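You operate a simulated robot arm through the tools that you are given. There is no shell and no other tool. Be economical: measure what you need, move in short steps, check, and stop when the job is done.

You are at the controls of a simulated robot arm. One attempt, no reset.

## Task
Tip the green pot back into the soil well and firm the black one.
Fine: the empty pot goes back, the well ends shut; press with the tamper and put it back. Set down upright: wooden tamper.

The check looks at the end state, three seconds after you hand in, the way a careful person would. Anything else that was tipped, shoved, dropped, spilled or broken makes it a failure.

## Robot
A 6-joint arm with a two-finger parallel gripper, fixed in place. Base frame: the origin is at the foot of the arm, x ahead of it, y to its left, z up; the work surface is at about z = 0.88. Readings come in m, rad, newtons and seconds.
With the tool pointing down near the work surface it reaches from about 0.26 to 0.66 m from the base axis. Its first joint turns from -1.152 to 1.152 rad. Payload 2.9 kg.
Tool frame: the origin (TCP) lies between the finger pads and is the grasp point; the fingertips stand 0.03 m ahead of it; z points along the fingers, y is the line along which they close. Largest opening 0.11 m; finger width 0.02, thickness 0.01; the body of the gripper, 0.048 by 0.112 m, starts 0.055 m behind the TCP.
Orientation is told as [roll, pitch, yaw] about the base's x, y, z axes, in that order, counted from this pose: with the fingers straight down and closing along the base's y, the tool's x points along the base's -x, its y along +y and its z along -z.

## Interface
- The arm moves only by the tool arm_command. Its argument "deltas" is a list of rows, each a list of 7 numbers: the shift along the base's x, y, z in m, then the turn, a rotation vector about the base's x, y, z in rad, then the opening, from 0 (shut) to 1 (fully open). In form: [[x, y, z, wx, wy, wz, gripper], ...]. A call has 1 to 8 rows; each row is the pose to reach, as a shift and turn from the pose commanded when the call began. Rows are played at 5 a second. More than 0.05 m and 0.15 rad between two rows, or a gripper value outside its range, and nothing of the call is played. Where a pose cannot be reached the arm comes as near as it can. A force on the tool above 40 N (or 10 N above the force at the start of the call, whichever is more), or a blocked arm, ends the call early, and 0.2 s more pass. The fingers move at their own pace (about 0.108 m/s each) and stop on an object; they squeeze with about 33 N. The grip force told is the motor's: it shows also when the fingers shut on nothing. Time passes only in rows, and 0.2 s behind the last, so rows that repeat a pose let the fingers close. The reply holds the time, the measured pose of the TCP, the force on the tool along the base axes, the opening and the grip force, in the units named above and with some noise, with the torque about the TCP (base axes, N m) and any sound that the robot's microphone picked up.
- Cameras (640 x 400 px; columns grow to the right, rows downward): "scene" is fixed at [0.0787, 0.4266, 1.3988]; the picture's right is [-0.78, -0.63, 0.00], its down [-0.27, 0.33, -0.90] and it looks along [0.57, -0.70, -0.43] (base axes); focal length 242 px, centre (320, 200). "wrist" rides on the gripper at [0.072, 0.017, -0.103] in the tool frame; the picture's right is [-0.23, 0.97, 0.00], its down [-0.76, -0.18, -0.62] and it looks along [-0.61, -0.14, 0.78] (tool axes); focal length 222 px, centre (320, 200). There is no depth. A picture from a camera that has moved, and an enlarged one, comes with that camera's place and axes in the base frame and with its lens.
- capture(camera): a new picture of that camera. The clock stands still meanwhile.
- inspect(camera, box): a new picture of the part [left, top, right, bottom] of that camera's present view, enlarged. The clock stands still meanwhile.
- sign_off(): hands the job in; it is judged then, once.

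Work in short steps. Places have to be worked out from the pictures, the camera data and where the tool is seen: move nearer, look again, correct. Check each grasp and each placing, and mend what went wrong. You have 120 turns and 84 pictures in all, those below and enlarged ones among them. Open the gripper and draw the arm clear of the work before you hand the job in, unless the task says otherwise; then end with one line.

The tools are called after "Emit:" by a JSON object that holds its "name" and its "arguments". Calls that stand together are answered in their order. arm_command: Moves the arm, as the interface text tells. Its arguments: {"type":"object","properties":{"deltas":{"type":"array"}},"required":["deltas"]} The other tools are called the same way: capture (camera) takes a picture; inspect (camera, box) takes an enlarged picture of a part of a camera's view; sign_off () hands the job in.

At the start:

```text
time_s: 0.0
ee_pos: [0.3841, 0.0514, 1.2866]
tcp_rot: [-0.002, 0.001, 0.0]
wrist_force: [0.5, 0.8, 1.1]
wrist_torque: [-0.05, 0.0, -0.05]
width: 0.1098
grasp_force: 0.0
```

scene: 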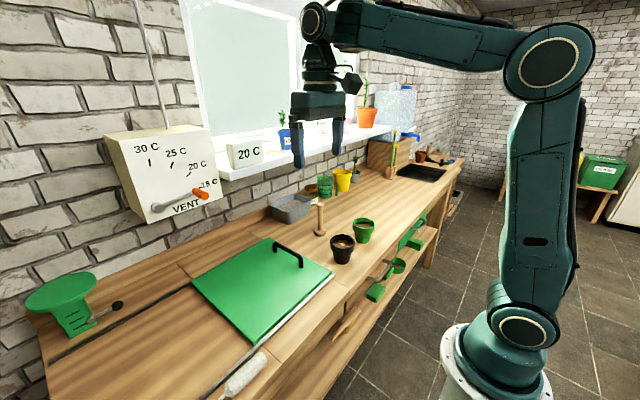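
wrist: 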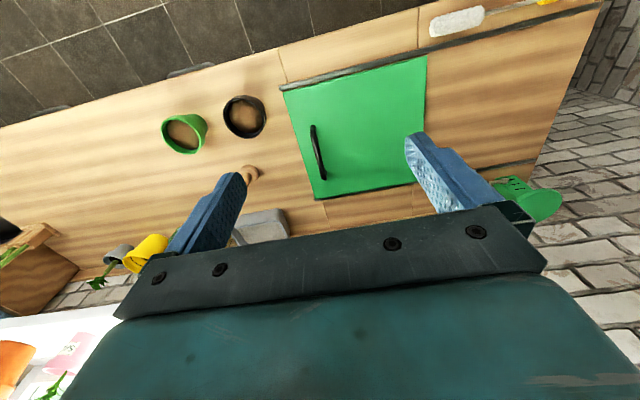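

I'll start with close-up views of the lid with its handle, and of the pots and the tamper.

Emit:
{"name": "inspect", "arguments": {"camera": "scene", "box": [170, 220, 350, 360]}}

Emit:
{"name": "inspect", "arguments": {"camera": "scene", "box": [260, 160, 440, 310]}}

Emit:
{"name": "inspect", "arguments": {"camera": "wrist", "box": [140, 0, 460, 250]}}

```text
2.86 times, centred on (260, 290) of scene
camera zoom: at [0.0787, 0.4266, 1.3988], right [-0.78, -0.63, 0.0], down [-0.27, 0.33, -0.9], along [0.57, -0.7, -0.43], focal length 692 px, centre (491, -57)
```

zoom: 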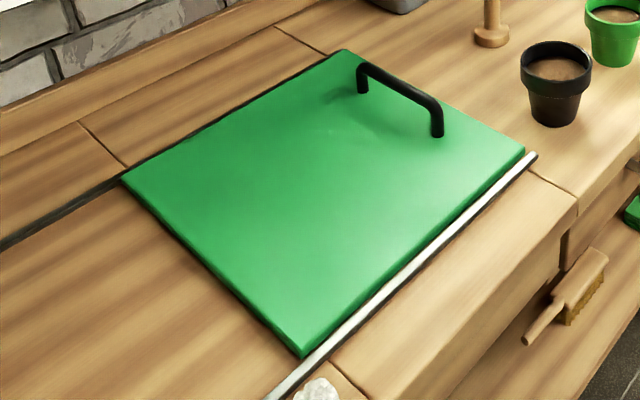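

```text
2.67 times, centred on (350, 235) of scene
camera zoom: at [0.0787, 0.4266, 1.3988], right [-0.78, -0.63, 0.0], down [-0.27, 0.33, -0.9], along [0.57, -0.7, -0.43], focal length 646 px, centre (240, 107)
```

zoom: 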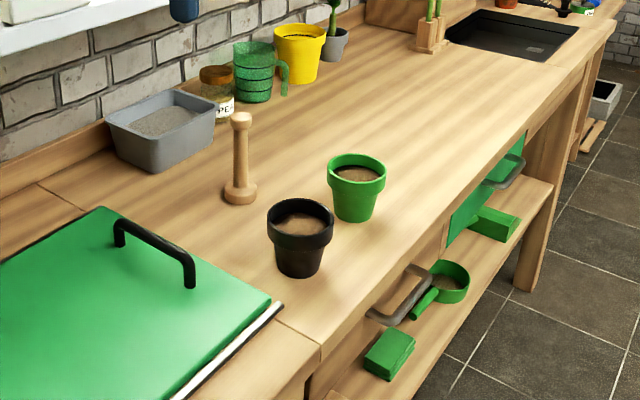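

```text
1.60 times, centred on (300, 125) of wrist
camera zoom: at [0.3115, 0.0686, 1.3902], right [0.23, 0.97, 0.0], down [0.76, -0.18, 0.62], along [0.61, -0.14, -0.78], focal length 355 px, centre (352, 320)
```

zoom: 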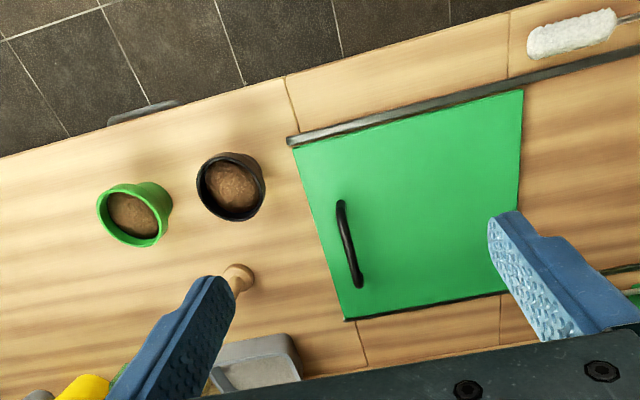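

The lid spans about x 0.40–0.69 and y −0.03–0.25. Its rails run on towards +y, and the handle bar lies along x at about (0.55, 0.013, 0.93). I'll go above the handle and look again.

Emit:
{"name": "arm_command", "arguments": {"deltas": [[0.023, -0.006, -0.04, 0, 0, 0, 1], [0.046, -0.012, -0.08, 0, 0, 0, 1], [0.069, -0.018, -0.12, 0, 0, 0, 1], [0.092, -0.024, -0.16, 0, 0, 0, 1], [0.115, -0.03, -0.2, 0, 0, 0, 1], [0.138, -0.035, -0.24, 0, 0, 0, 1], [0.15, -0.038, -0.25, 0, 0, 0, 1]]}}

Emit:
{"name": "capture", "arguments": {"camera": "wrist"}}

Emit:
{"name": "capture", "arguments": {"camera": "scene"}}

```text
time_s: 1.6
ee_pos: [0.5346, 0.0131, 1.0376]
tcp_rot: [0.001, 0.001, 0.001]
wrist_force: [0.1, -0.9, 0.5]
wrist_torque: [-0.01, 0.01, 0.0]
width: 0.1101
grasp_force: 0.1
```

```text
78 pictures are left
camera wrist: at [0.4615, 0.0307, 1.1405], right [0.23, 0.97, 0.0], down [0.76, -0.18, 0.62], along [0.61, -0.14, -0.78], focal length 222 px, centre (320, 200)
```

wrist: 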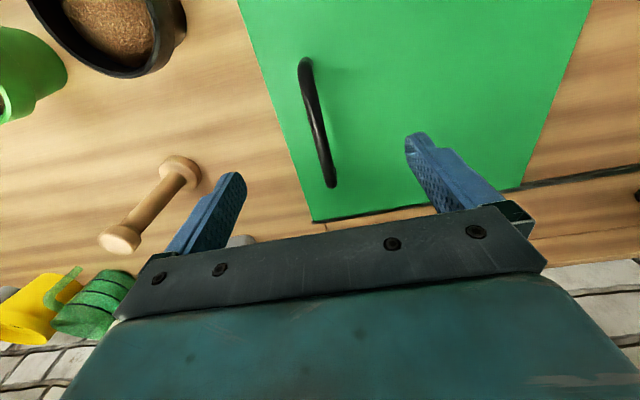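

```text
77 pictures are left
```

scene: 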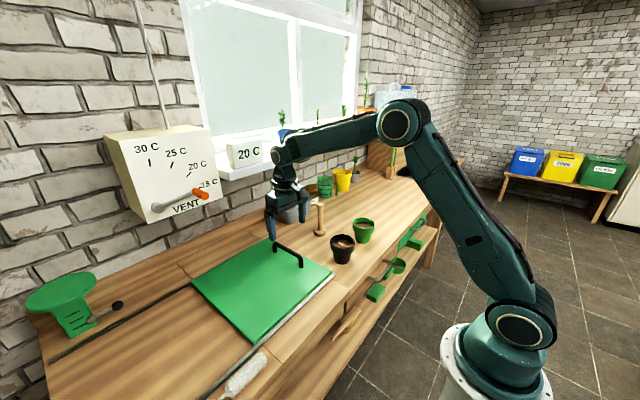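

The handle bar is confirmed at x 0.484–0.607, y ≈ 0.012. I descend straddling it and close.

Emit:
{"name": "arm_command", "arguments": {"deltas": [[0.004, 0, -0.04, 0, 0, 0, 1], [0.008, 0, -0.08, 0, 0, 0, 1], [0.01, 0, -0.1, 0, 0, 0, 1], [0.01, 0, -0.1, 0, 0, 0, 0.4], [0.01, 0, -0.1, 0, 0, 0, 0], [0.01, 0, -0.1, 0, 0, 0, 0], [0.01, 0, -0.1, 0, 0, 0, 0]]}}

Emit:
{"name": "capture", "arguments": {"camera": "wrist"}}

```text
time_s: 3.2
ee_pos: [0.5457, 0.0141, 0.9372]
tcp_rot: [-0.001, 0.002, 0.0]
wrist_force: [1.7, 0.0, -2.8]
wrist_torque: [-0.03, -0.39, -0.04]
width: 0.0134
grasp_force: 44.7
```

```text
76 pictures are left
camera wrist: at [0.4729, 0.031, 1.0404], right [0.23, 0.97, 0.0], down [0.76, -0.18, 0.62], along [0.61, -0.14, -0.78], focal length 222 px, centre (320, 200)
```

wrist: 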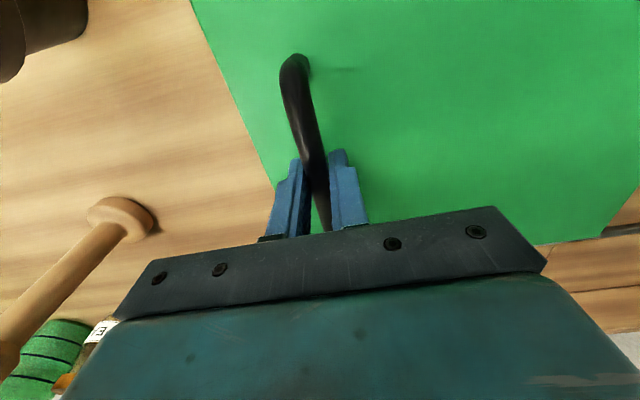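

The handle is gripped, with the fingers 13 mm apart. I'll slide it a few centimetres along +y to test whether the lid moves.

Emit:
{"name": "arm_command", "arguments": {"deltas": [[0, 0.02, 0, 0, 0, 0, 0], [0, 0.04, 0, 0, 0, 0, 0], [0, 0.06, 0, 0, 0, 0, 0]]}}

Emit:
{"name": "capture", "arguments": {"camera": "scene"}}

```text
time_s: 4.0
ee_pos: [0.5454, 0.0725, 0.9364]
tcp_rot: [-0.001, -0.001, 0.0]
wrist_force: [11.0, -1.4, -14.3]
wrist_torque: [-0.03, 0.75, 0.09]
width: 0.0135
grasp_force: 45.0
```

```text
75 pictures are left
```

scene: 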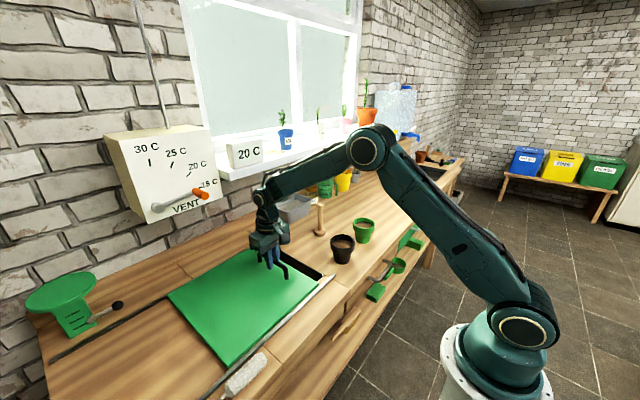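

The lid slides. The white brush sits near the front rail, so I'll check that the lid will clear it.

Emit:
{"name": "inspect", "arguments": {"camera": "scene", "box": [180, 300, 340, 400]}}

```text
4.00 times, centred on (260, 350) of scene
camera zoom: at [0.0793, 0.4266, 1.3987], right [-0.78, -0.63, 0.0], down [-0.27, 0.33, -0.9], along [0.57, -0.7, -0.43], focal length 969 px, centre (560, -400)
```

zoom: 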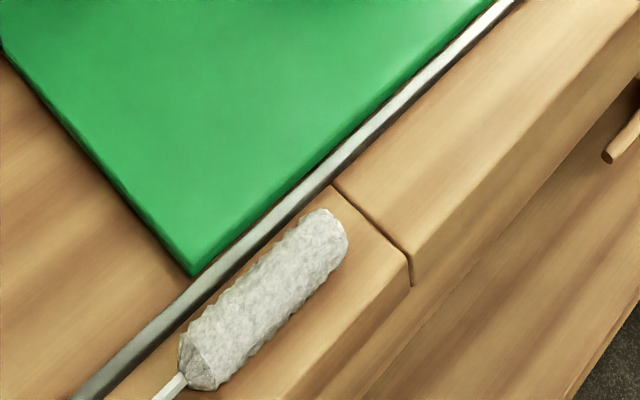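

The brush lies outside the rail and angles slightly away from it, so the lid will clear. I'll keep sliding open.

Emit:
{"name": "arm_command", "arguments": {"deltas": [[0, 0.025, 0, 0, 0, 0, 0], [0, 0.05, 0, 0, 0, 0, 0], [0, 0.075, 0, 0, 0, 0, 0], [0, 0.1, 0, 0, 0, 0, 0], [0, 0.125, 0, 0, 0, 0, 0], [0, 0.15, 0, 0, 0, 0, 0]]}}

Emit:
{"name": "capture", "arguments": {"camera": "scene"}}

```text
time_s: 5.4
ee_pos: [0.5449, 0.2217, 0.9369]
tcp_rot: [0.0, -0.004, -0.001]
wrist_force: [15.3, -1.1, -0.2]
wrist_torque: [0.03, -0.38, 0.06]
width: 0.0136
grasp_force: 44.7
```

```text
73 pictures are left
```

scene: 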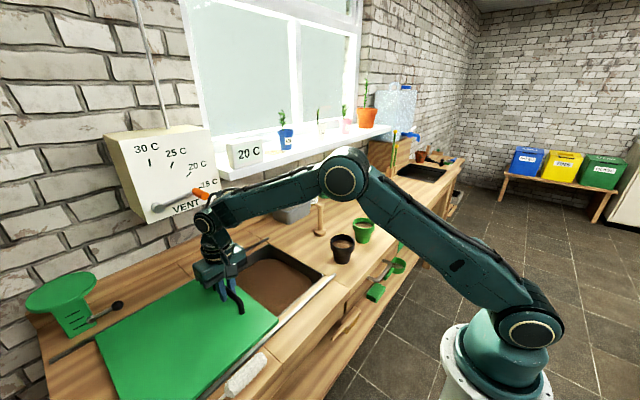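

The well is open by about 0.2 m, which is plenty. I release the handle and rise.

Emit:
{"name": "arm_command", "arguments": {"deltas": [[0, 0, 0, 0, 0, 0, 0.6], [0, 0, 0, 0, 0, 0, 0.6], [0, 0, 0.03, 0, 0, 0, 0.6], [0, 0, 0.07, 0, 0, 0, 0.6], [0, -0.03, 0.11, 0, 0, 0, 0.6], [0, -0.06, 0.15, 0, 0, 0, 1], [-0.02, -0.1, 0.17, 0, 0, 0, 1], [-0.04, -0.14, 0.18, 0, 0, 0, 1]]}}

Emit:
{"name": "capture", "arguments": {"camera": "wrist"}}

```text
time_s: 7.2
ee_pos: [0.5032, 0.0828, 1.1182]
tcp_rot: [-0.001, -0.001, 0.0]
wrist_force: [-1.3, 0.1, 0.2]
wrist_torque: [0.04, 0.04, 0.0]
width: 0.11
grasp_force: 0.1
```

```text
72 pictures are left
camera wrist: at [0.4313, 0.1009, 1.2211], right [0.23, 0.97, 0.0], down [0.76, -0.18, 0.62], along [0.61, -0.14, -0.78], focal length 222 px, centre (320, 200)
```

wrist: 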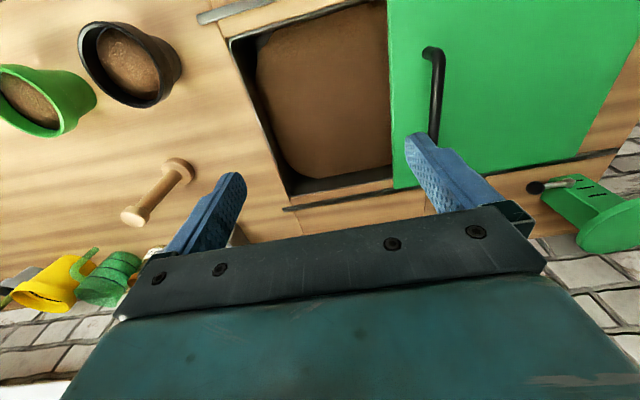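

The well opening runs roughly x 0.42–0.67, y −0.01–0.17, with soil inside. Next I swing to the green pot's azimuth with the tool still down and height kept, to look at it from nearer.

Emit:
{"name": "arm_command", "arguments": {"deltas": [[-0.02, -0.041, 0.012, 0, 0, -0.074, 1], [-0.04, -0.082, 0.024, 0, 0, -0.148, 1], [-0.061, -0.123, 0.03, 0, 0, -0.222, 1], [-0.082, -0.164, 0.03, 0, 0, -0.296, 1], [-0.102, -0.206, 0.03, 0, 0, -0.37, 1], [-0.123, -0.248, 0.03, 0, 0, -0.444, 1], [-0.143, -0.289, 0.03, 0, 0, -0.52, 1]]}}

Emit:
{"name": "capture", "arguments": {"camera": "wrist"}}

```text
time_s: 8.8
ee_pos: [0.3632, -0.2089, 1.1478]
tcp_rot: [-0.001, -0.001, -0.52]
wrist_force: [-0.9, 0.1, 0.5]
wrist_torque: [0.02, -0.03, 0.01]
width: 0.1101
grasp_force: 0.1
```

```text
71 pictures are left
camera wrist: at [0.3067, -0.1564, 1.2503], right [0.68, 0.73, 0.0], down [0.57, -0.53, 0.62], along [0.46, -0.43, -0.78], focal length 222 px, centre (320, 200)
```

wrist: 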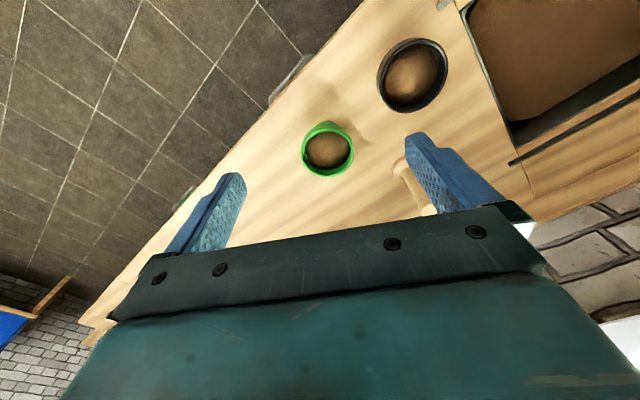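

Emit:
{"name": "inspect", "arguments": {"camera": "wrist", "box": [280, 20, 470, 200]}}

Emit:
{"name": "inspect", "arguments": {"camera": "scene", "box": [300, 190, 400, 280]}}

```text
2.22 times, centred on (375, 110) of wrist
camera zoom: at [0.3067, -0.1564, 1.2503], right [0.68, 0.73, 0.0], down [0.57, -0.53, 0.62], along [0.46, -0.43, -0.78], focal length 494 px, centre (198, 400)
```

zoom: 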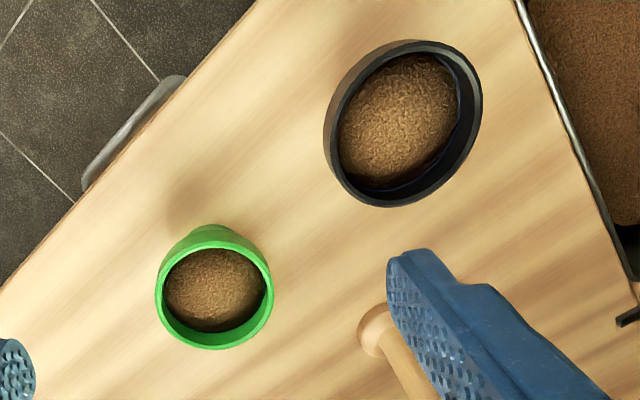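

```text
4.44 times, centred on (350, 235) of scene
camera zoom: at [0.0786, 0.4266, 1.3988], right [-0.78, -0.63, 0.0], down [-0.27, 0.33, -0.9], along [0.57, -0.7, -0.43], focal length 1077 px, centre (187, 44)
```

zoom: 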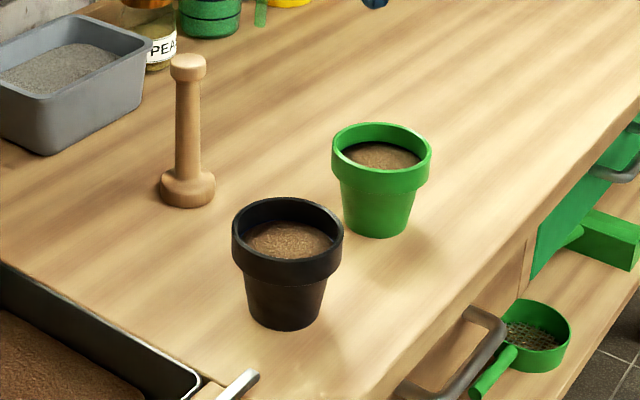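

The green pot's rim centre is near (0.422, −0.249), rim height about 0.953, diameter about 0.078. I'll grasp it from the side with the tool tilted 60° from vertical, so that rolling the tool will tip it out. I tilt here in the air first.

Emit:
{"name": "arm_command", "arguments": {"deltas": [[-0.004, 0.001, 0, -0.0746, -0.13, 0, 1], [-0.008, 0.002, 0, -0.149, -0.26, 0, 1], [-0.012, 0.003, 0, -0.2238, -0.39, 0, 1], [-0.016, 0.005, 0, -0.298, -0.52, 0, 1], [-0.02, 0.007, 0, -0.373, -0.651, 0, 1], [-0.024, 0.008, 0, -0.4476, -0.781, 0, 1], [-0.026, 0.009, 0, -0.5217, -0.911, 0, 1]]}}

Emit:
{"name": "capture", "arguments": {"camera": "wrist"}}

Emit:
{"name": "capture", "arguments": {"camera": "scene"}}

```text
refused: row 5 steps farther than a row can; nothing moved
```

```text
68 pictures are left
camera wrist: at [0.3067, -0.1564, 1.2503], right [0.68, 0.73, 0.0], down [0.57, -0.53, 0.62], along [0.46, -0.43, -0.78], focal length 222 px, centre (320, 200)
```

wrist: 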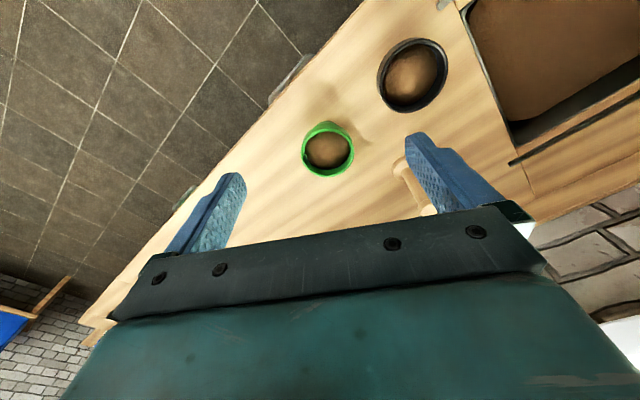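

```text
67 pictures are left
```

scene: 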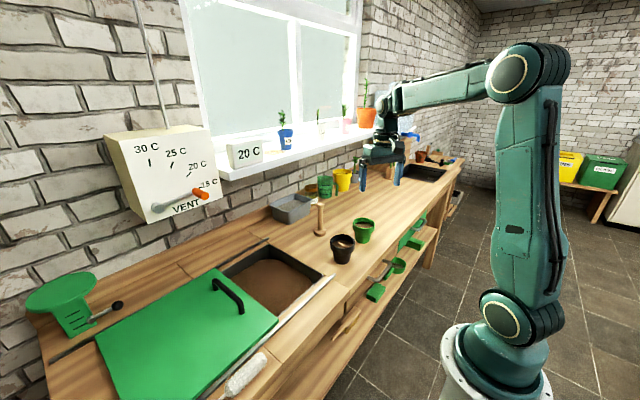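

That was refused for slight rounding over the step limit, so I split the tilt into eight smaller rows.

Emit:
{"name": "arm_command", "arguments": {"deltas": [[-0.003, 0.001, 0, -0.0651, -0.1137, 0, 1], [-0.006, 0.002, 0, -0.1302, -0.2274, 0, 1], [-0.009, 0.003, 0, -0.1953, -0.3411, 0, 1], [-0.012, 0.004, 0, -0.2604, -0.4548, 0, 1], [-0.016, 0.005, 0, -0.3255, -0.5685, 0, 1], [-0.02, 0.006, 0, -0.3906, -0.6822, 0, 1], [-0.024, 0.007, 0, -0.4557, -0.7959, 0, 1], [-0.026, 0.009, 0, -0.5208, -0.9096, 0, 1]]}}

Emit:
{"name": "capture", "arguments": {"camera": "wrist"}}

Emit:
{"name": "capture", "arguments": {"camera": "scene"}}

```text
time_s: 10.6
ee_pos: [0.3348, -0.1971, 1.1462]
tcp_rot: [0.001, -1.05, -0.519]
wrist_force: [0.7, 0.6, 0.3]
wrist_torque: [0.02, -0.03, -0.04]
width: 0.1101
grasp_force: 0.1
```

```text
66 pictures are left
camera wrist: at [0.2336, -0.119, 1.1354], right [0.58, 0.79, 0.2], down [-0.23, -0.07, 0.97], along [0.78, -0.61, 0.14], focal length 222 px, centre (320, 200)
```

wrist: 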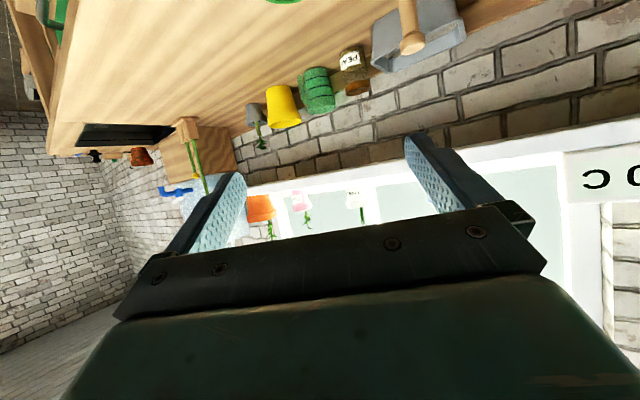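

```text
65 pictures are left
```

scene: 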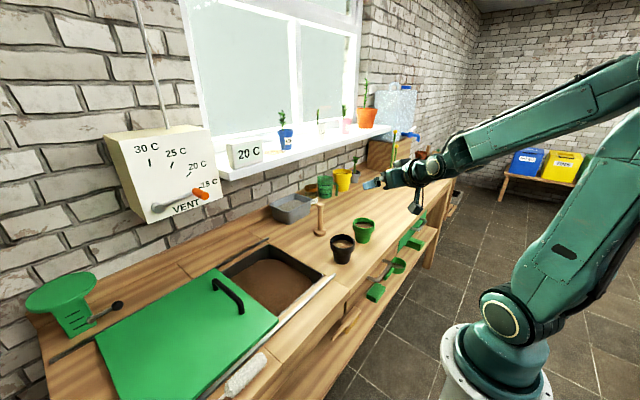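

The 60° tilt is reached exactly. I'll roll the tool 180° now, empty. That puts the camera on top for the grasp and shows that the pouring roll can be reached.

Emit:
{"name": "arm_command", "arguments": {"deltas": [[0, 0, 0, 0.0985, -0.0563, -0.0655, 1], [0, 0, 0, 0.197, -0.1127, -0.131, 1], [0, 0, 0, 0.2955, -0.169, -0.1965, 1], [0, 0, 0, 0.394, -0.2254, -0.262, 1], [0, 0, 0, 0.4925, -0.2818, -0.3275, 1], [0, 0, 0, 0.591, -0.3381, -0.393, 1], [0, 0, 0, 0.6895, -0.3945, -0.4585, 1], [0, 0, 0, 0.788, -0.4508, -0.524, 1]]}}

Emit:
{"name": "arm_command", "arguments": {"deltas": [[0, 0, 0, 0.0985, -0.0563, -0.0655, 1], [0, 0, 0, 0.197, -0.1127, -0.131, 1], [0, 0, 0, 0.2955, -0.169, -0.1965, 1], [0, 0, 0, 0.394, -0.2254, -0.262, 1], [0, 0, 0, 0.4925, -0.2818, -0.3275, 1], [0, 0, 0, 0.591, -0.3381, -0.393, 1], [0, 0, 0, 0.6895, -0.3945, -0.4585, 1], [0, 0, 0, 0.788, -0.4508, -0.524, 1]]}}

Emit:
{"name": "arm_command", "arguments": {"deltas": [[0, 0, 0, 0.0985, -0.0563, -0.0655, 1], [0, 0, 0, 0.197, -0.1127, -0.131, 1], [0, 0, 0, 0.2955, -0.169, -0.1965, 1], [0, 0, 0, 0.394, -0.2254, -0.262, 1], [0, 0, 0, 0.4925, -0.2818, -0.3275, 1], [0, 0, 0, 0.591, -0.3381, -0.393, 1], [0, 0, 0, 0.6895, -0.3945, -0.4585, 1], [0, 0, 0, 0.788, -0.4508, -0.524, 1]]}}

```text
time_s: 12.4
ee_pos: [0.3355, -0.1978, 1.1464]
tcp_rot: [0.984, -0.445, -1.813]
wrist_force: [-0.1, 0.1, 0.4]
wrist_torque: [0.02, 0.01, 0.03]
width: 0.1099
grasp_force: 0.0
```

```text
time_s: 14.2
ee_pos: [0.3354, -0.1964, 1.1459]
tcp_rot: [0.982, 0.451, -2.375]
wrist_force: [0.1, 0.6, 0.5]
wrist_torque: [0.0, -0.01, 0.0]
width: 0.1097
grasp_force: 0.1
```

```text
time_s: 16.0
ee_pos: [0.319, -0.2165, 1.1426]
tcp_rot: [-0.01, 1.048, 2.621]
wrist_force: [-0.1, 0.1, -0.1]
wrist_torque: [-0.01, 0.0, 0.01]
width: 0.1101
grasp_force: 0.0
out of reach, approached as far as the arm can: row 8
```

The roll works up to just short of 180°, where the last row hit a joint limit. I'll use roll 0 for the exact grasp and place, and about 170° for the pour. Rolling back now.

Emit:
{"name": "arm_command", "arguments": {"deltas": [[0, 0, 0, -0.0985, 0.0563, 0.0655, 1], [0, 0, 0, -0.197, 0.1127, 0.131, 1], [0, 0, 0, -0.2955, 0.169, 0.1965, 1], [0, 0, 0, -0.394, 0.2254, 0.262, 1], [0, 0, 0, -0.4925, 0.2818, 0.3275, 1], [0, 0, 0, -0.591, 0.3381, 0.393, 1], [0, 0, 0, -0.6895, 0.3945, 0.4585, 1], [0, 0, 0, -0.788, 0.4508, 0.524, 1]]}}

Emit:
{"name": "arm_command", "arguments": {"deltas": [[0, 0, 0, -0.0985, 0.0563, 0.0655, 1], [0, 0, 0, -0.197, 0.1127, 0.131, 1], [0, 0, 0, -0.2955, 0.169, 0.1965, 1], [0, 0, 0, -0.394, 0.2254, 0.262, 1], [0, 0, 0, -0.4925, 0.2818, 0.3275, 1], [0, 0, 0, -0.591, 0.3381, 0.393, 1], [0, 0, 0, -0.6895, 0.3945, 0.4585, 1], [0, 0, 0, -0.788, 0.4508, 0.524, 1]]}}

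Emit:
{"name": "arm_command", "arguments": {"deltas": [[0, 0, 0, -0.0985, 0.0563, 0.0655, 1], [0, 0, 0, -0.197, 0.1127, 0.131, 1], [0, 0, 0, -0.2955, 0.169, 0.1965, 1], [0, 0, 0, -0.394, 0.2254, 0.262, 1], [0, 0, 0, -0.4925, 0.2818, 0.3275, 1], [0, 0, 0, -0.591, 0.3381, 0.393, 1], [0, 0, 0, -0.6895, 0.3945, 0.4585, 1], [0, 0, 0, -0.788, 0.4508, 0.524, 1]]}}

```text
time_s: 17.8
ee_pos: [0.3196, -0.217, 1.1418]
tcp_rot: [0.981, 0.448, -2.372]
wrist_force: [-0.1, -0.4, 0.5]
wrist_torque: [0.02, 0.03, 0.0]
width: 0.11
grasp_force: 0.1
```

```text
time_s: 19.6
ee_pos: [0.3206, -0.2162, 1.1417]
tcp_rot: [0.984, -0.451, -1.809]
wrist_force: [0.2, -1.1, 1.1]
wrist_torque: [0.03, -0.03, 0.01]
width: 0.11
grasp_force: 0.0
```

```text
time_s: 21.4
ee_pos: [0.3207, -0.2159, 1.1428]
tcp_rot: [-0.004, -1.05, -0.516]
wrist_force: [0.0, 1.0, 0.4]
wrist_torque: [-0.04, -0.05, -0.03]
width: 0.1099
grasp_force: 0.0
```

Orientation is back. I descend to the pre-grasp point about 0.11 m behind the pot along the tool axis, then check.

Emit:
{"name": "arm_command", "arguments": {"deltas": [[0.006, 0.01, -0.04, 0, 0, 0, 1], [0.012, 0.0175, -0.08, 0, 0, 0, 1], [0.012, 0.0175, -0.12, 0, 0, 0, 1], [0.012, 0.0175, -0.147, 0, 0, 0, 1]]}}

Emit:
{"name": "capture", "arguments": {"camera": "wrist"}}

Emit:
{"name": "inspect", "arguments": {"camera": "scene", "box": [300, 170, 480, 290]}}

```text
time_s: 22.4
ee_pos: [0.3649, -0.2219, 1.0029]
tcp_rot: [-0.002, -1.05, -0.518]
wrist_force: [0.2, 0.0, -0.1]
wrist_torque: [-0.03, -0.01, -0.02]
width: 0.1098
grasp_force: 0.0
out of reach, approached as far as the arm can: row 2, 3, 4
```

```text
64 pictures are left
camera wrist: at [0.2639, -0.1431, 0.9914], right [0.58, 0.79, 0.2], down [-0.23, -0.07, 0.97], along [0.78, -0.61, 0.14], focal length 222 px, centre (320, 200)
```

wrist: 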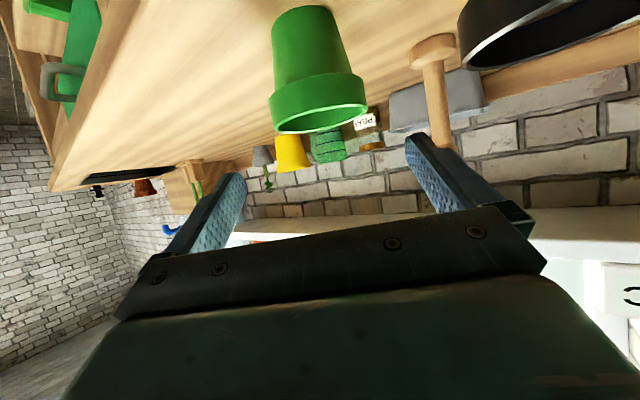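

```text
3.33 times, centred on (390, 230) of scene
camera zoom: at [0.0787, 0.4266, 1.3988], right [-0.78, -0.63, 0.0], down [-0.27, 0.33, -0.9], along [0.57, -0.7, -0.43], focal length 807 px, centre (87, 100)
```

zoom: 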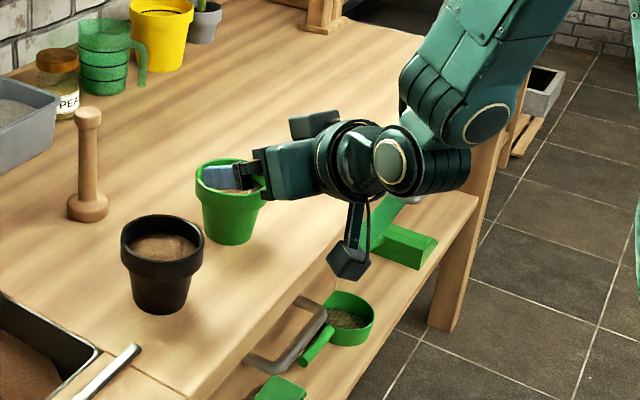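

The closer-in pre-grasp point is out of reach, but the arm sits well here. The fingers line up with the pot, since its rim projects where I predicted it, and they are still above the rim. I advance directly to the grasp point in small steps without closing.

Emit:
{"name": "arm_command", "arguments": {"deltas": [[0.014, -0.006, -0.015, 0, 0, 0, 1], [0.027, -0.012, -0.03, 0, 0, 0, 1], [0.041, -0.019, -0.045, 0, 0, 0, 1], [0.054, -0.025, -0.059, 0, 0, 0, 1]]}}

Emit:
{"name": "capture", "arguments": {"camera": "wrist"}}

Emit:
{"name": "inspect", "arguments": {"camera": "scene", "box": [300, 170, 480, 290]}}

```text
time_s: 23.4
ee_pos: [0.4188, -0.2455, 0.9432]
tcp_rot: [0.0, -1.048, -0.519]
wrist_force: [-0.8, -0.1, -0.4]
wrist_torque: [0.03, -0.01, 0.01]
width: 0.1099
grasp_force: 0.1
```

```text
62 pictures are left
camera wrist: at [0.3184, -0.168, 0.9324], right [0.58, 0.79, 0.2], down [-0.23, -0.07, 0.97], along [0.78, -0.61, 0.14], focal length 222 px, centre (320, 200)
```

wrist: 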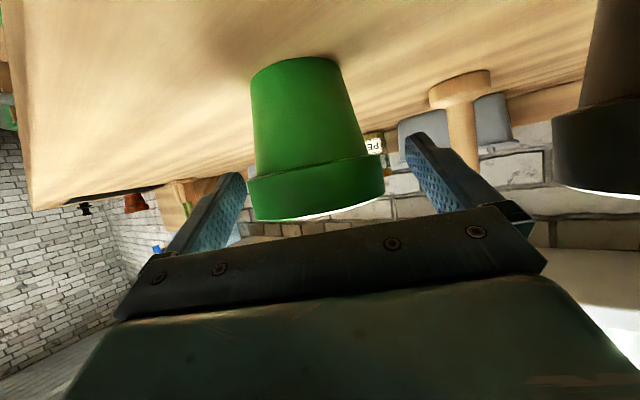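

```text
3.33 times, centred on (390, 230) of scene
camera zoom: at [0.0787, 0.4267, 1.3988], right [-0.78, -0.63, 0.0], down [-0.27, 0.33, -0.9], along [0.57, -0.7, -0.43], focal length 807 px, centre (87, 100)
```

zoom: 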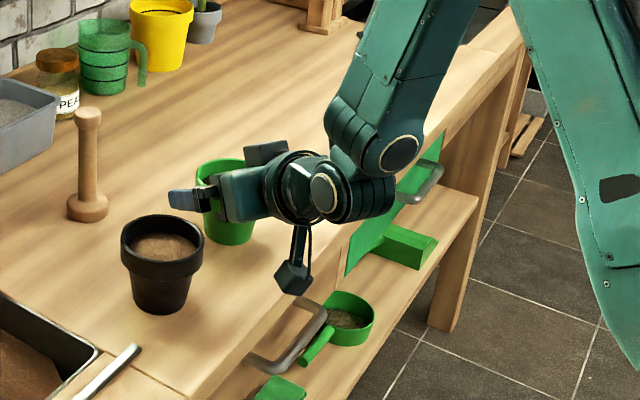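

The fingers straddle the rim band, centred, with the TCP at mid-band height. Closing.

Emit:
{"name": "arm_command", "arguments": {"deltas": [[0, 0, 0, 0, 0, 0, 0.75], [0, 0, 0, 0, 0, 0, 0.6], [0, 0, 0, 0, 0, 0, 0.4], [0, 0, 0, 0, 0, 0, 0.2], [0, 0, 0, 0, 0, 0, 0]]}}

Emit:
{"name": "capture", "arguments": {"camera": "wrist"}}

```text
time_s: 24.6
ee_pos: [0.4196, -0.2465, 0.943]
tcp_rot: [0.001, -1.049, -0.52]
wrist_force: [0.8, -0.2, 0.1]
wrist_torque: [-0.02, 0.06, -0.02]
width: 0.078
grasp_force: 32.9
```

```text
60 pictures are left
camera wrist: at [0.3183, -0.1679, 0.9326], right [0.58, 0.79, 0.2], down [-0.23, -0.07, 0.97], along [0.78, -0.61, 0.14], focal length 222 px, centre (320, 200)
```

wrist: 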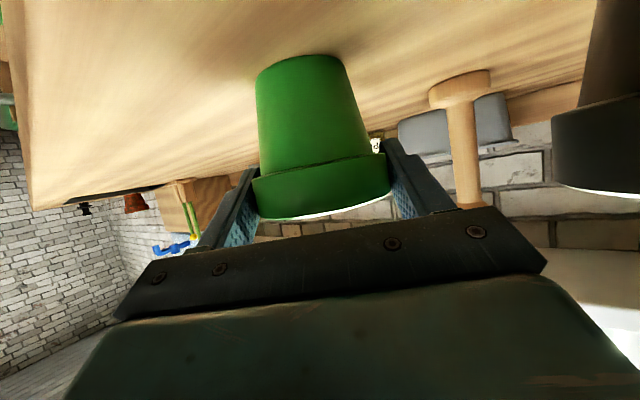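

The grip holds at 78 mm width and 33 N. Lifting straight up.

Emit:
{"name": "arm_command", "arguments": {"deltas": [[0, 0, 0.01, 0, 0, 0, 0], [0, 0, 0.03, 0, 0, 0, 0], [0, 0, 0.06, 0, 0, 0, 0], [0, 0, 0.1, 0, 0, 0, 0], [0, 0, 0.14, 0, 0, 0, 0], [0, 0, 0.15, 0, 0, 0, 0]]}}

Emit:
{"name": "capture", "arguments": {"camera": "scene"}}

```text
time_s: 26.0
ee_pos: [0.421, -0.246, 1.095]
tcp_rot: [-0.002, -1.05, -0.522]
wrist_force: [0.4, -0.1, -0.4]
wrist_torque: [-0.02, 0.02, -0.01]
width: 0.0778
grasp_force: 33.3
```

```text
59 pictures are left
```

scene: 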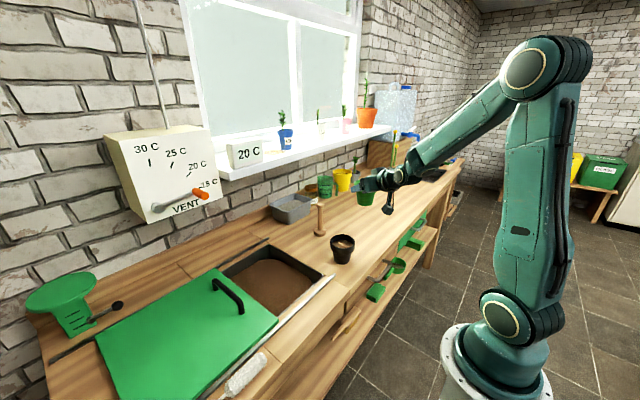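

The pot is up, cleanly. I carry it around to above the well, turning the tool with the arm so it stays upright.

Emit:
{"name": "arm_command", "arguments": {"deltas": [[0.0255, 0.0327, 0.004, 0, 0, 0.083, 0], [0.0488, 0.0677, 0.008, 0, 0, 0.166, 0], [0.0691, 0.1052, 0.012, 0, 0, 0.249, 0], [0.0865, 0.1448, 0.016, 0, 0, 0.332, 0], [0.1006, 0.1863, 0.016, 0, 0, 0.415, 0], [0.1112, 0.2295, 0.016, 0, 0, 0.498, 0], [0.1183, 0.274, 0.016, 0, 0, 0.581, 0], [0.1215, 0.3196, 0.016, 0, 0, 0.664, 0]]}}

Emit:
{"name": "capture", "arguments": {"camera": "scene"}}

Emit:
{"name": "capture", "arguments": {"camera": "wrist"}}

```text
time_s: 27.8
ee_pos: [0.542, 0.0765, 1.1099]
tcp_rot: [-0.001, -1.049, 0.145]
wrist_force: [0.0, -0.3, 0.4]
wrist_torque: [-0.04, 0.04, -0.01]
width: 0.0779
grasp_force: 33.5
```

```text
58 pictures are left
```

scene: 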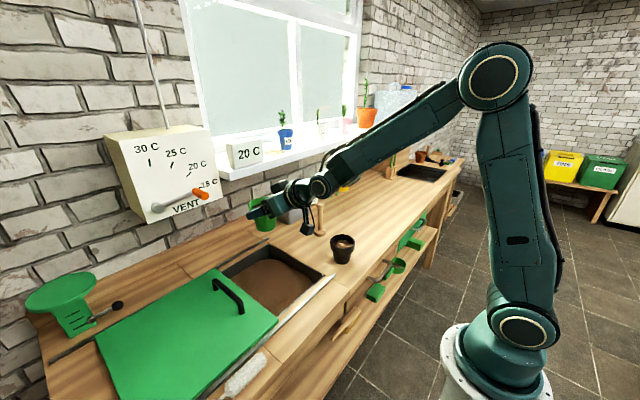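

```text
57 pictures are left
camera wrist: at [0.4143, 0.0755, 1.0988], right [-0.03, 0.98, 0.2], down [-0.13, -0.2, 0.97], along [0.99, 0.0, 0.14], focal length 222 px, centre (320, 200)
```

wrist: 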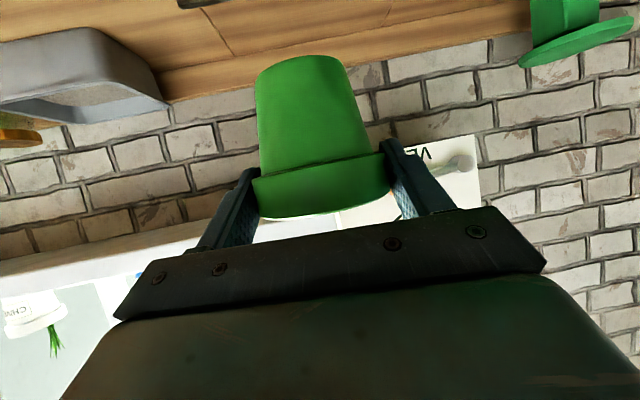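

The pot is over the well. I lower it and centre it at about y 0.095 so the mouth stays inside the opening through the roll.

Emit:
{"name": "arm_command", "arguments": {"deltas": [[-0.002, 0.005, -0.025, 0, 0, 0, 0], [-0.004, 0.01, -0.05, 0, 0, 0, 0], [-0.006, 0.015, -0.075, 0, 0, 0, 0], [-0.006, 0.019, -0.09, 0, 0, 0, 0]]}}

Emit:
{"name": "arm_command", "arguments": {"deltas": [[0, 0, 0, 0.1123, 0.0164, -0.0655, 0], [0, 0, 0, 0.2246, 0.0328, -0.131, 0], [0, 0, 0, 0.3369, 0.0492, -0.1965, 0], [0, 0, 0, 0.4492, 0.0656, -0.262, 0], [0, 0, 0, 0.5615, 0.082, -0.3275, 0], [0, 0, 0, 0.6738, 0.0984, -0.393, 0], [0, 0, 0, 0.7861, 0.1148, -0.4585, 0], [0, 0, 0, 0.8984, 0.1312, -0.524, 0]]}}

Emit:
{"name": "capture", "arguments": {"camera": "scene"}}

```text
time_s: 28.8
ee_pos: [0.536, 0.0922, 1.0194]
tcp_rot: [-0.001, -1.047, 0.146]
wrist_force: [-0.2, -0.7, -0.7]
wrist_torque: [-0.03, -0.01, 0.04]
width: 0.0781
grasp_force: 33.1
```

```text
time_s: 30.6
ee_pos: [0.5364, 0.0913, 1.0192]
tcp_rot: [0.983, -0.445, -1.148]
wrist_force: [-0.4, 0.1, -0.9]
wrist_torque: [-0.04, 0.04, -0.01]
width: 0.0781
grasp_force: 33.4
```

```text
56 pictures are left
```

scene: 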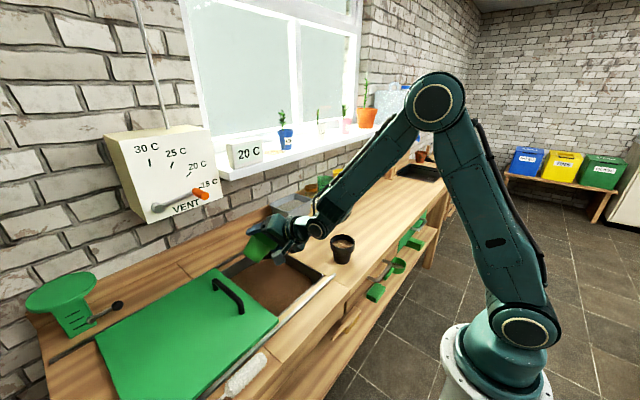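

The roll is going fine with the pot tipping over the well. I continue.

Emit:
{"name": "arm_command", "arguments": {"deltas": [[0, 0, 0, 0.1123, 0.0164, -0.0655, 0], [0, 0, 0, 0.2246, 0.0328, -0.131, 0], [0, 0, 0, 0.3369, 0.0492, -0.1965, 0], [0, 0, 0, 0.4492, 0.0656, -0.262, 0], [0, 0, 0, 0.5615, 0.082, -0.3275, 0], [0, 0, 0, 0.6738, 0.0984, -0.393, 0], [0, 0, 0, 0.7861, 0.1148, -0.4585, 0], [0, 0, 0, 0.8984, 0.1312, -0.524, 0]]}}

Emit:
{"name": "capture", "arguments": {"camera": "scene"}}

Emit:
{"name": "arm_command", "arguments": {"deltas": [[0, 0, 0, 0.1123, 0.0164, -0.0655, 0], [0, 0, 0, 0.2246, 0.0328, -0.131, 0], [0, 0, 0, 0.3369, 0.0492, -0.1965, 0], [0, 0, 0, 0.4492, 0.0656, -0.262, 0], [0, 0, 0, 0.5615, 0.082, -0.3275, 0], [0, 0, 0, 0.6738, 0.0984, -0.393, 0], [0, 0, 0, 0.73, 0.1066, -0.4257, 0], [0, 0, 0, 0.73, 0.1066, -0.4257, 0]]}}

Emit:
{"name": "capture", "arguments": {"camera": "scene"}}

Emit:
{"name": "capture", "arguments": {"camera": "wrist"}}

```text
time_s: 32.4
ee_pos: [0.536, 0.093, 1.0204]
tcp_rot: [0.98, 0.451, -1.711]
wrist_force: [0.4, -0.6, 0.3]
wrist_torque: [-0.02, 0.02, -0.01]
width: 0.0776
grasp_force: 33.0
```

```text
55 pictures are left
```

scene: 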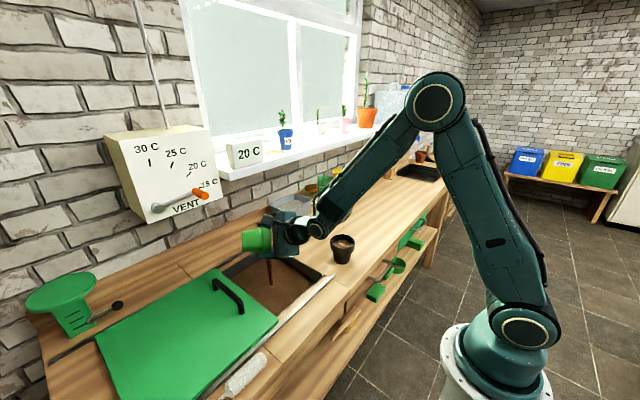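

```text
time_s: 34.2
ee_pos: [0.537, 0.0929, 1.0212]
tcp_rot: [0.316, 1.015, -2.628]
wrist_force: [0.5, 0.1, 0.3]
wrist_torque: [0.02, 0.01, 0.0]
width: 0.0774
grasp_force: 32.9
```

```text
54 pictures are left
```

scene: 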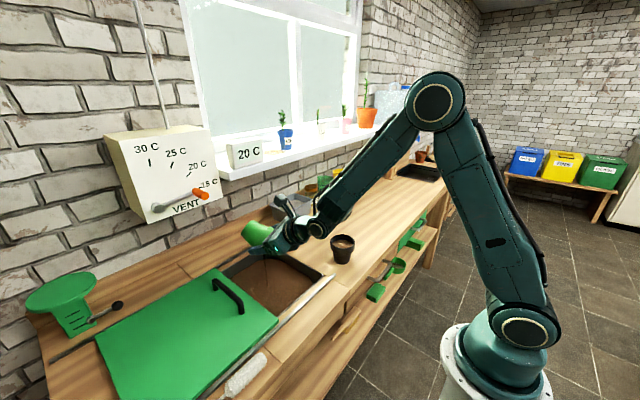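

```text
53 pictures are left
camera wrist: at [0.4848, 0.0823, 1.1365], right [0.13, -0.99, -0.03], down [-0.93, -0.11, -0.36], along [0.36, 0.08, -0.93], focal length 222 px, centre (320, 200)
```

wrist: 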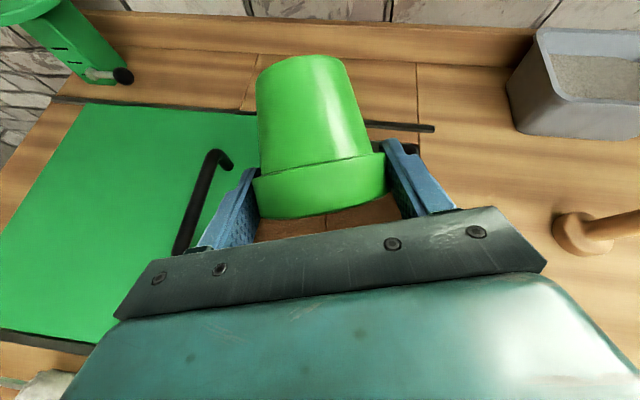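

Soil is streaming into the well. I pitch the tool up a further 0.45 rad to invert the pot more and wait for it to empty.

Emit:
{"name": "arm_command", "arguments": {"deltas": [[0, 0, 0.005, 0.0163, -0.1118, 0, 0], [0, 0, 0.01, 0.0325, -0.2236, 0, 0], [0, 0, 0.015, 0.0488, -0.3354, 0, 0], [0, 0, 0.02, 0.065, -0.4472, 0, 0], [0, 0, 0.02, 0.065, -0.4472, 0, 0], [0, 0, 0.02, 0.065, -0.4472, 0, 0], [0, 0, 0.02, 0.065, -0.4472, 0, 0], [0, 0, 0.02, 0.065, -0.4472, 0, 0]]}}

Emit:
{"name": "inspect", "arguments": {"camera": "scene", "box": [190, 180, 370, 330]}}

```text
time_s: 36.0
ee_pos: [0.5375, 0.0871, 1.0404]
tcp_rot: [1.201, 1.364, -1.778]
wrist_force: [0.2, -0.4, -0.3]
wrist_torque: [-0.02, -0.02, 0.01]
width: 0.0773
grasp_force: 32.7
out of reach, approached as far as the arm can: row 4, 5, 6, 7, 8
```

```text
2.67 times, centred on (280, 255) of scene
camera zoom: at [0.0787, 0.4266, 1.3988], right [-0.78, -0.63, 0.0], down [-0.27, 0.33, -0.9], along [0.57, -0.7, -0.43], focal length 646 px, centre (427, 53)
```

zoom: 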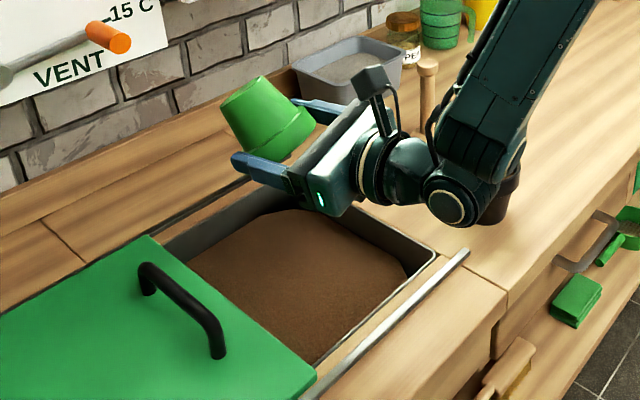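

The stream has ended. I undo the pitch and check the orientation readback.

Emit:
{"name": "arm_command", "arguments": {"deltas": [[0, 0, 0, 0, 0, 0, 0], [0, 0, 0, 0, 0, 0, 0], [0, 0, 0, -0.0163, 0.1118, 0, 0], [0, 0, 0, -0.0325, 0.2236, 0, 0], [0, 0, 0, -0.0488, 0.3354, 0, 0], [0, 0, 0, -0.065, 0.4472, 0, 0]]}}

```text
time_s: 37.4
ee_pos: [0.5364, 0.0871, 1.0398]
tcp_rot: [0.32, 1.012, -2.627]
wrist_force: [0.0, 0.8, -0.5]
wrist_torque: [-0.02, -0.03, -0.01]
width: 0.0775
grasp_force: 32.7
```

The orientation is restored. Now I roll back upright over the well.

Emit:
{"name": "arm_command", "arguments": {"deltas": [[0, 0, 0.005, -0.1123, -0.0164, 0.0655, 0], [0, 0, 0.01, -0.2246, -0.0328, 0.131, 0], [0, 0, 0.015, -0.3369, -0.0492, 0.1965, 0], [0, 0, 0.02, -0.4492, -0.0656, 0.262, 0], [0, 0, 0.02, -0.5615, -0.082, 0.3275, 0], [0, 0, 0.02, -0.6738, -0.0984, 0.393, 0], [0, 0, 0.02, -0.7861, -0.1148, 0.4585, 0], [0, 0, 0.02, -0.8984, -0.1312, 0.524, 0]]}}

Emit:
{"name": "arm_command", "arguments": {"deltas": [[0, 0, 0.005, -0.1123, -0.0164, 0.0655, 0], [0, 0, 0.01, -0.2246, -0.0328, 0.131, 0], [0, 0, 0.015, -0.3369, -0.0492, 0.1965, 0], [0, 0, 0.02, -0.4492, -0.0656, 0.262, 0], [0, 0, 0.02, -0.5615, -0.082, 0.3275, 0], [0, 0, 0.02, -0.6738, -0.0984, 0.393, 0], [0, 0, 0.02, -0.7861, -0.1148, 0.4585, 0], [0, 0, 0.02, -0.8984, -0.1312, 0.524, 0]]}}

Emit:
{"name": "arm_command", "arguments": {"deltas": [[0, 0, 0.005, -0.1123, -0.0164, 0.0655, 0], [0, 0, 0.01, -0.2246, -0.0328, 0.131, 0], [0, 0, 0.02, -0.3369, -0.0492, 0.1965, 0], [0, 0, 0.03, -0.4492, -0.0656, 0.262, 0], [0, 0, 0.04, -0.5615, -0.082, 0.3275, 0], [0, 0, 0.04, -0.6738, -0.0984, 0.393, 0], [0, 0, 0.04, -0.73, -0.1066, 0.4257, 0]]}}

Emit:
{"name": "capture", "arguments": {"camera": "scene"}}

Emit:
{"name": "capture", "arguments": {"camera": "wrist"}}

```text
time_s: 39.2
ee_pos: [0.536, 0.0873, 1.0599]
tcp_rot: [1.022, 0.282, -1.595]
wrist_force: [-0.3, 0.3, -0.7]
wrist_torque: [-0.02, 0.0, 0.03]
width: 0.0773
grasp_force: 33.4
```

```text
time_s: 41.0
ee_pos: [0.5367, 0.0867, 1.0814]
tcp_rot: [0.914, -0.609, -1.016]
wrist_force: [0.6, -0.7, -0.1]
wrist_torque: [0.0, 0.06, 0.03]
width: 0.0776
grasp_force: 33.5
```

```text
time_s: 42.6
ee_pos: [0.5374, 0.0867, 1.1191]
tcp_rot: [-0.007, -1.049, 0.147]
wrist_force: [0.1, -0.1, -0.1]
wrist_torque: [0.02, -0.02, 0.02]
width: 0.0777
grasp_force: 33.5
```

```text
51 pictures are left
```

scene: 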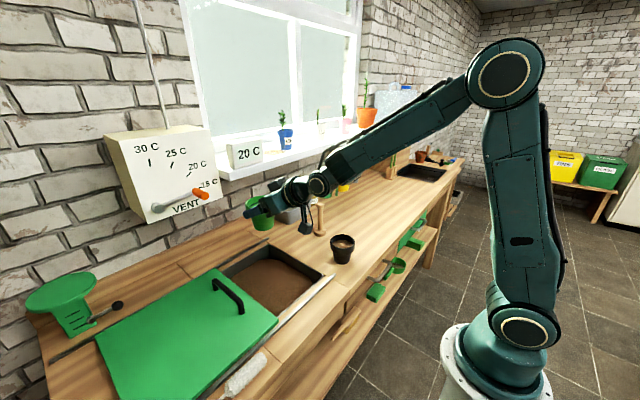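

```text
50 pictures are left
camera wrist: at [0.4099, 0.086, 1.1082], right [-0.03, 0.98, 0.19], down [-0.13, -0.2, 0.97], along [0.99, 0.0, 0.14], focal length 222 px, centre (320, 200)
```

wrist: 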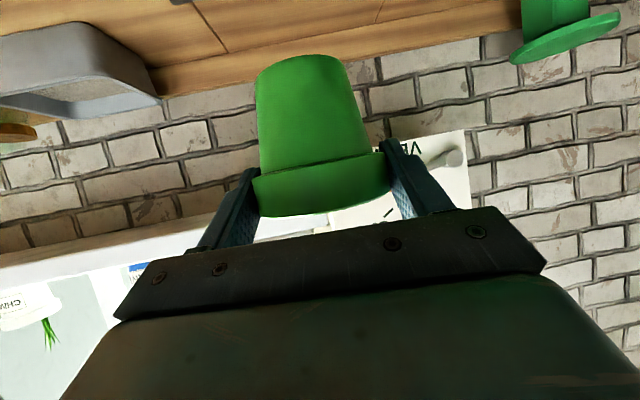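

Emit:
{"name": "inspect", "arguments": {"camera": "scene", "box": [220, 170, 370, 310]}}

```text
2.86 times, centred on (295, 240) of scene
camera zoom: at [0.0787, 0.4266, 1.3988], right [-0.78, -0.63, 0.0], down [-0.27, 0.33, -0.9], along [0.57, -0.7, -0.43], focal length 692 px, centre (391, 86)
```

zoom: 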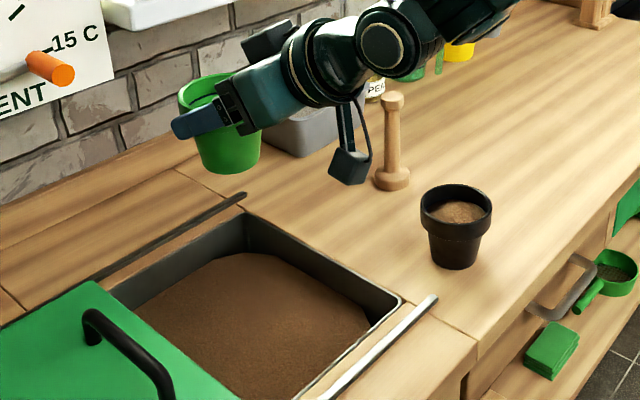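

The pot is empty (its inner wall shows green) and nothing has spilled. I carry it back along the same arc.

Emit:
{"name": "arm_command", "arguments": {"deltas": [[-0.0017, -0.047, 0, 0, 0, -0.0833, 0], [-0.0074, -0.0932, 0, 0, 0, -0.1666, 0], [-0.0171, -0.1382, 0, 0, 0, -0.25, 0], [-0.0306, -0.1816, 0, 0, 0, -0.333, 0], [-0.0476, -0.223, 0, 0, 0, -0.4163, 0], [-0.0678, -0.2622, 0, 0, 0, -0.4996, 0], [-0.0912, -0.299, 0, 0, 0, -0.583, 0], [-0.1175, -0.333, 0, 0, 0, -0.666, 0]]}}

```text
time_s: 44.4
ee_pos: [0.4182, -0.2468, 1.1189]
tcp_rot: [-0.003, -1.049, -0.524]
wrist_force: [-0.1, -0.5, 0.2]
wrist_torque: [0.04, 0.0, 0.02]
width: 0.0774
grasp_force: 32.9
```

Back above its old place. I lower it down slowly to the grasp height.

Emit:
{"name": "arm_command", "arguments": {"deltas": [[0, 0, -0.045, 0, 0, 0, 0], [0, 0, -0.09, 0, 0, 0, 0], [0, 0, -0.13, 0, 0, 0, 0], [0, 0, -0.155, 0, 0, 0, 0], [0, 0, -0.165, 0, 0, 0, 0], [0, 0, -0.17, 0, 0, 0, 0], [0, 0, -0.173, 0, 0, 0, 0]]}}

Emit:
{"name": "inspect", "arguments": {"camera": "scene", "box": [300, 170, 480, 290]}}

Emit:
{"name": "capture", "arguments": {"camera": "wrist"}}

```text
time_s: 46.0
ee_pos: [0.4186, -0.2448, 0.9471]
tcp_rot: [0.0, -1.049, -0.522]
wrist_force: [0.0, 0.0, -0.6]
wrist_torque: [0.0, -0.03, -0.02]
width: 0.0772
grasp_force: 33.1
```

```text
3.33 times, centred on (390, 230) of scene
camera zoom: at [0.0787, 0.4266, 1.3988], right [-0.78, -0.63, 0.0], down [-0.27, 0.33, -0.9], along [0.57, -0.7, -0.43], focal length 807 px, centre (87, 100)
```

zoom: 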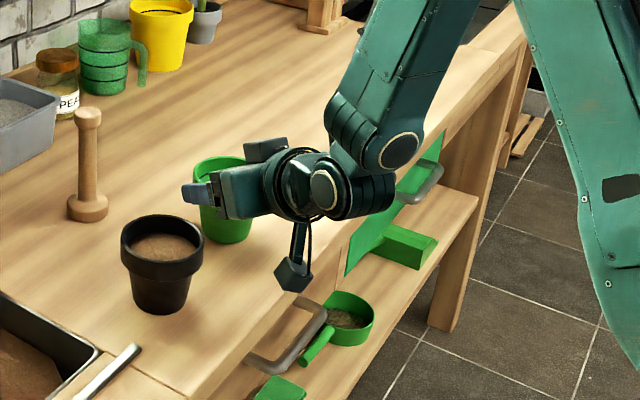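

```text
47 pictures are left
camera wrist: at [0.3185, -0.1671, 0.9362], right [0.58, 0.79, 0.2], down [-0.23, -0.07, 0.97], along [0.78, -0.61, 0.14], focal length 222 px, centre (320, 200)
```

wrist: 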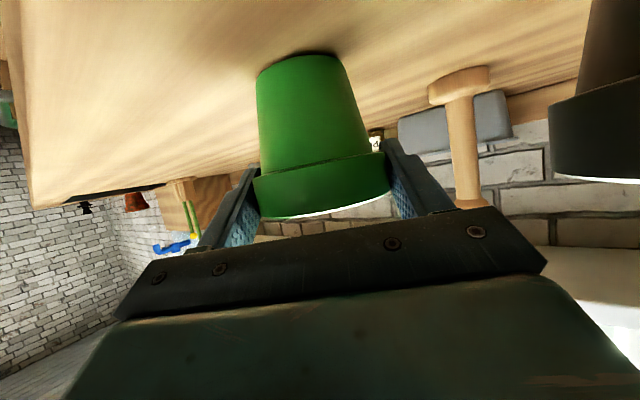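

About 3–4 mm remain. I ease down until there is light contact.

Emit:
{"name": "arm_command", "arguments": {"deltas": [[0, 0, -0.001, 0, 0, 0, 0], [0, 0, -0.002, 0, 0, 0, 0], [0, 0, -0.003, 0, 0, 0, 0], [0, 0, -0.004, 0, 0, 0, 0]]}}

```text
time_s: 47.0
ee_pos: [0.4209, -0.2451, 0.9446]
tcp_rot: [0.0, -1.053, -0.522]
wrist_force: [-0.9, 2.4, 5.1]
wrist_torque: [0.13, 0.03, 0.01]
width: 0.0773
grasp_force: 33.1
```

Light contact at 5 N, so the pot is on the bench. I open gently and look.

Emit:
{"name": "arm_command", "arguments": {"deltas": [[0, 0, 0, 0, 0, 0, 0.74], [0, 0, 0, 0, 0, 0, 0.85], [0, 0, 0, 0, 0, 0, 1], [0, 0, 0, 0, 0, 0, 1]]}}

Emit:
{"name": "capture", "arguments": {"camera": "wrist"}}

```text
time_s: 48.0
ee_pos: [0.4189, -0.2458, 0.943]
tcp_rot: [-0.001, -1.049, -0.522]
wrist_force: [-0.4, -0.1, 0.3]
wrist_torque: [0.02, -0.03, 0.01]
width: 0.1101
grasp_force: 0.0
```

```text
46 pictures are left
camera wrist: at [0.3184, -0.1682, 0.9321], right [0.58, 0.79, 0.2], down [-0.23, -0.07, 0.97], along [0.78, -0.61, 0.14], focal length 222 px, centre (320, 200)
```

wrist: 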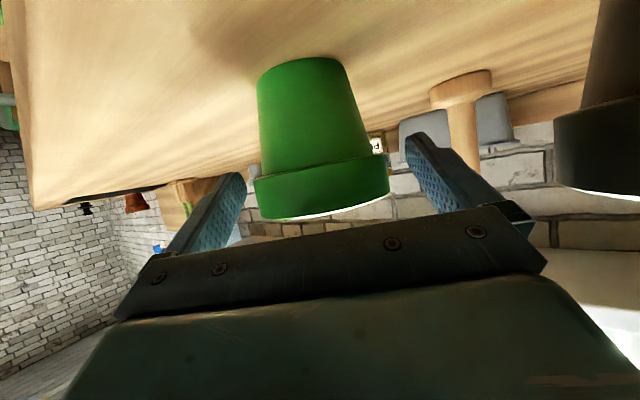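

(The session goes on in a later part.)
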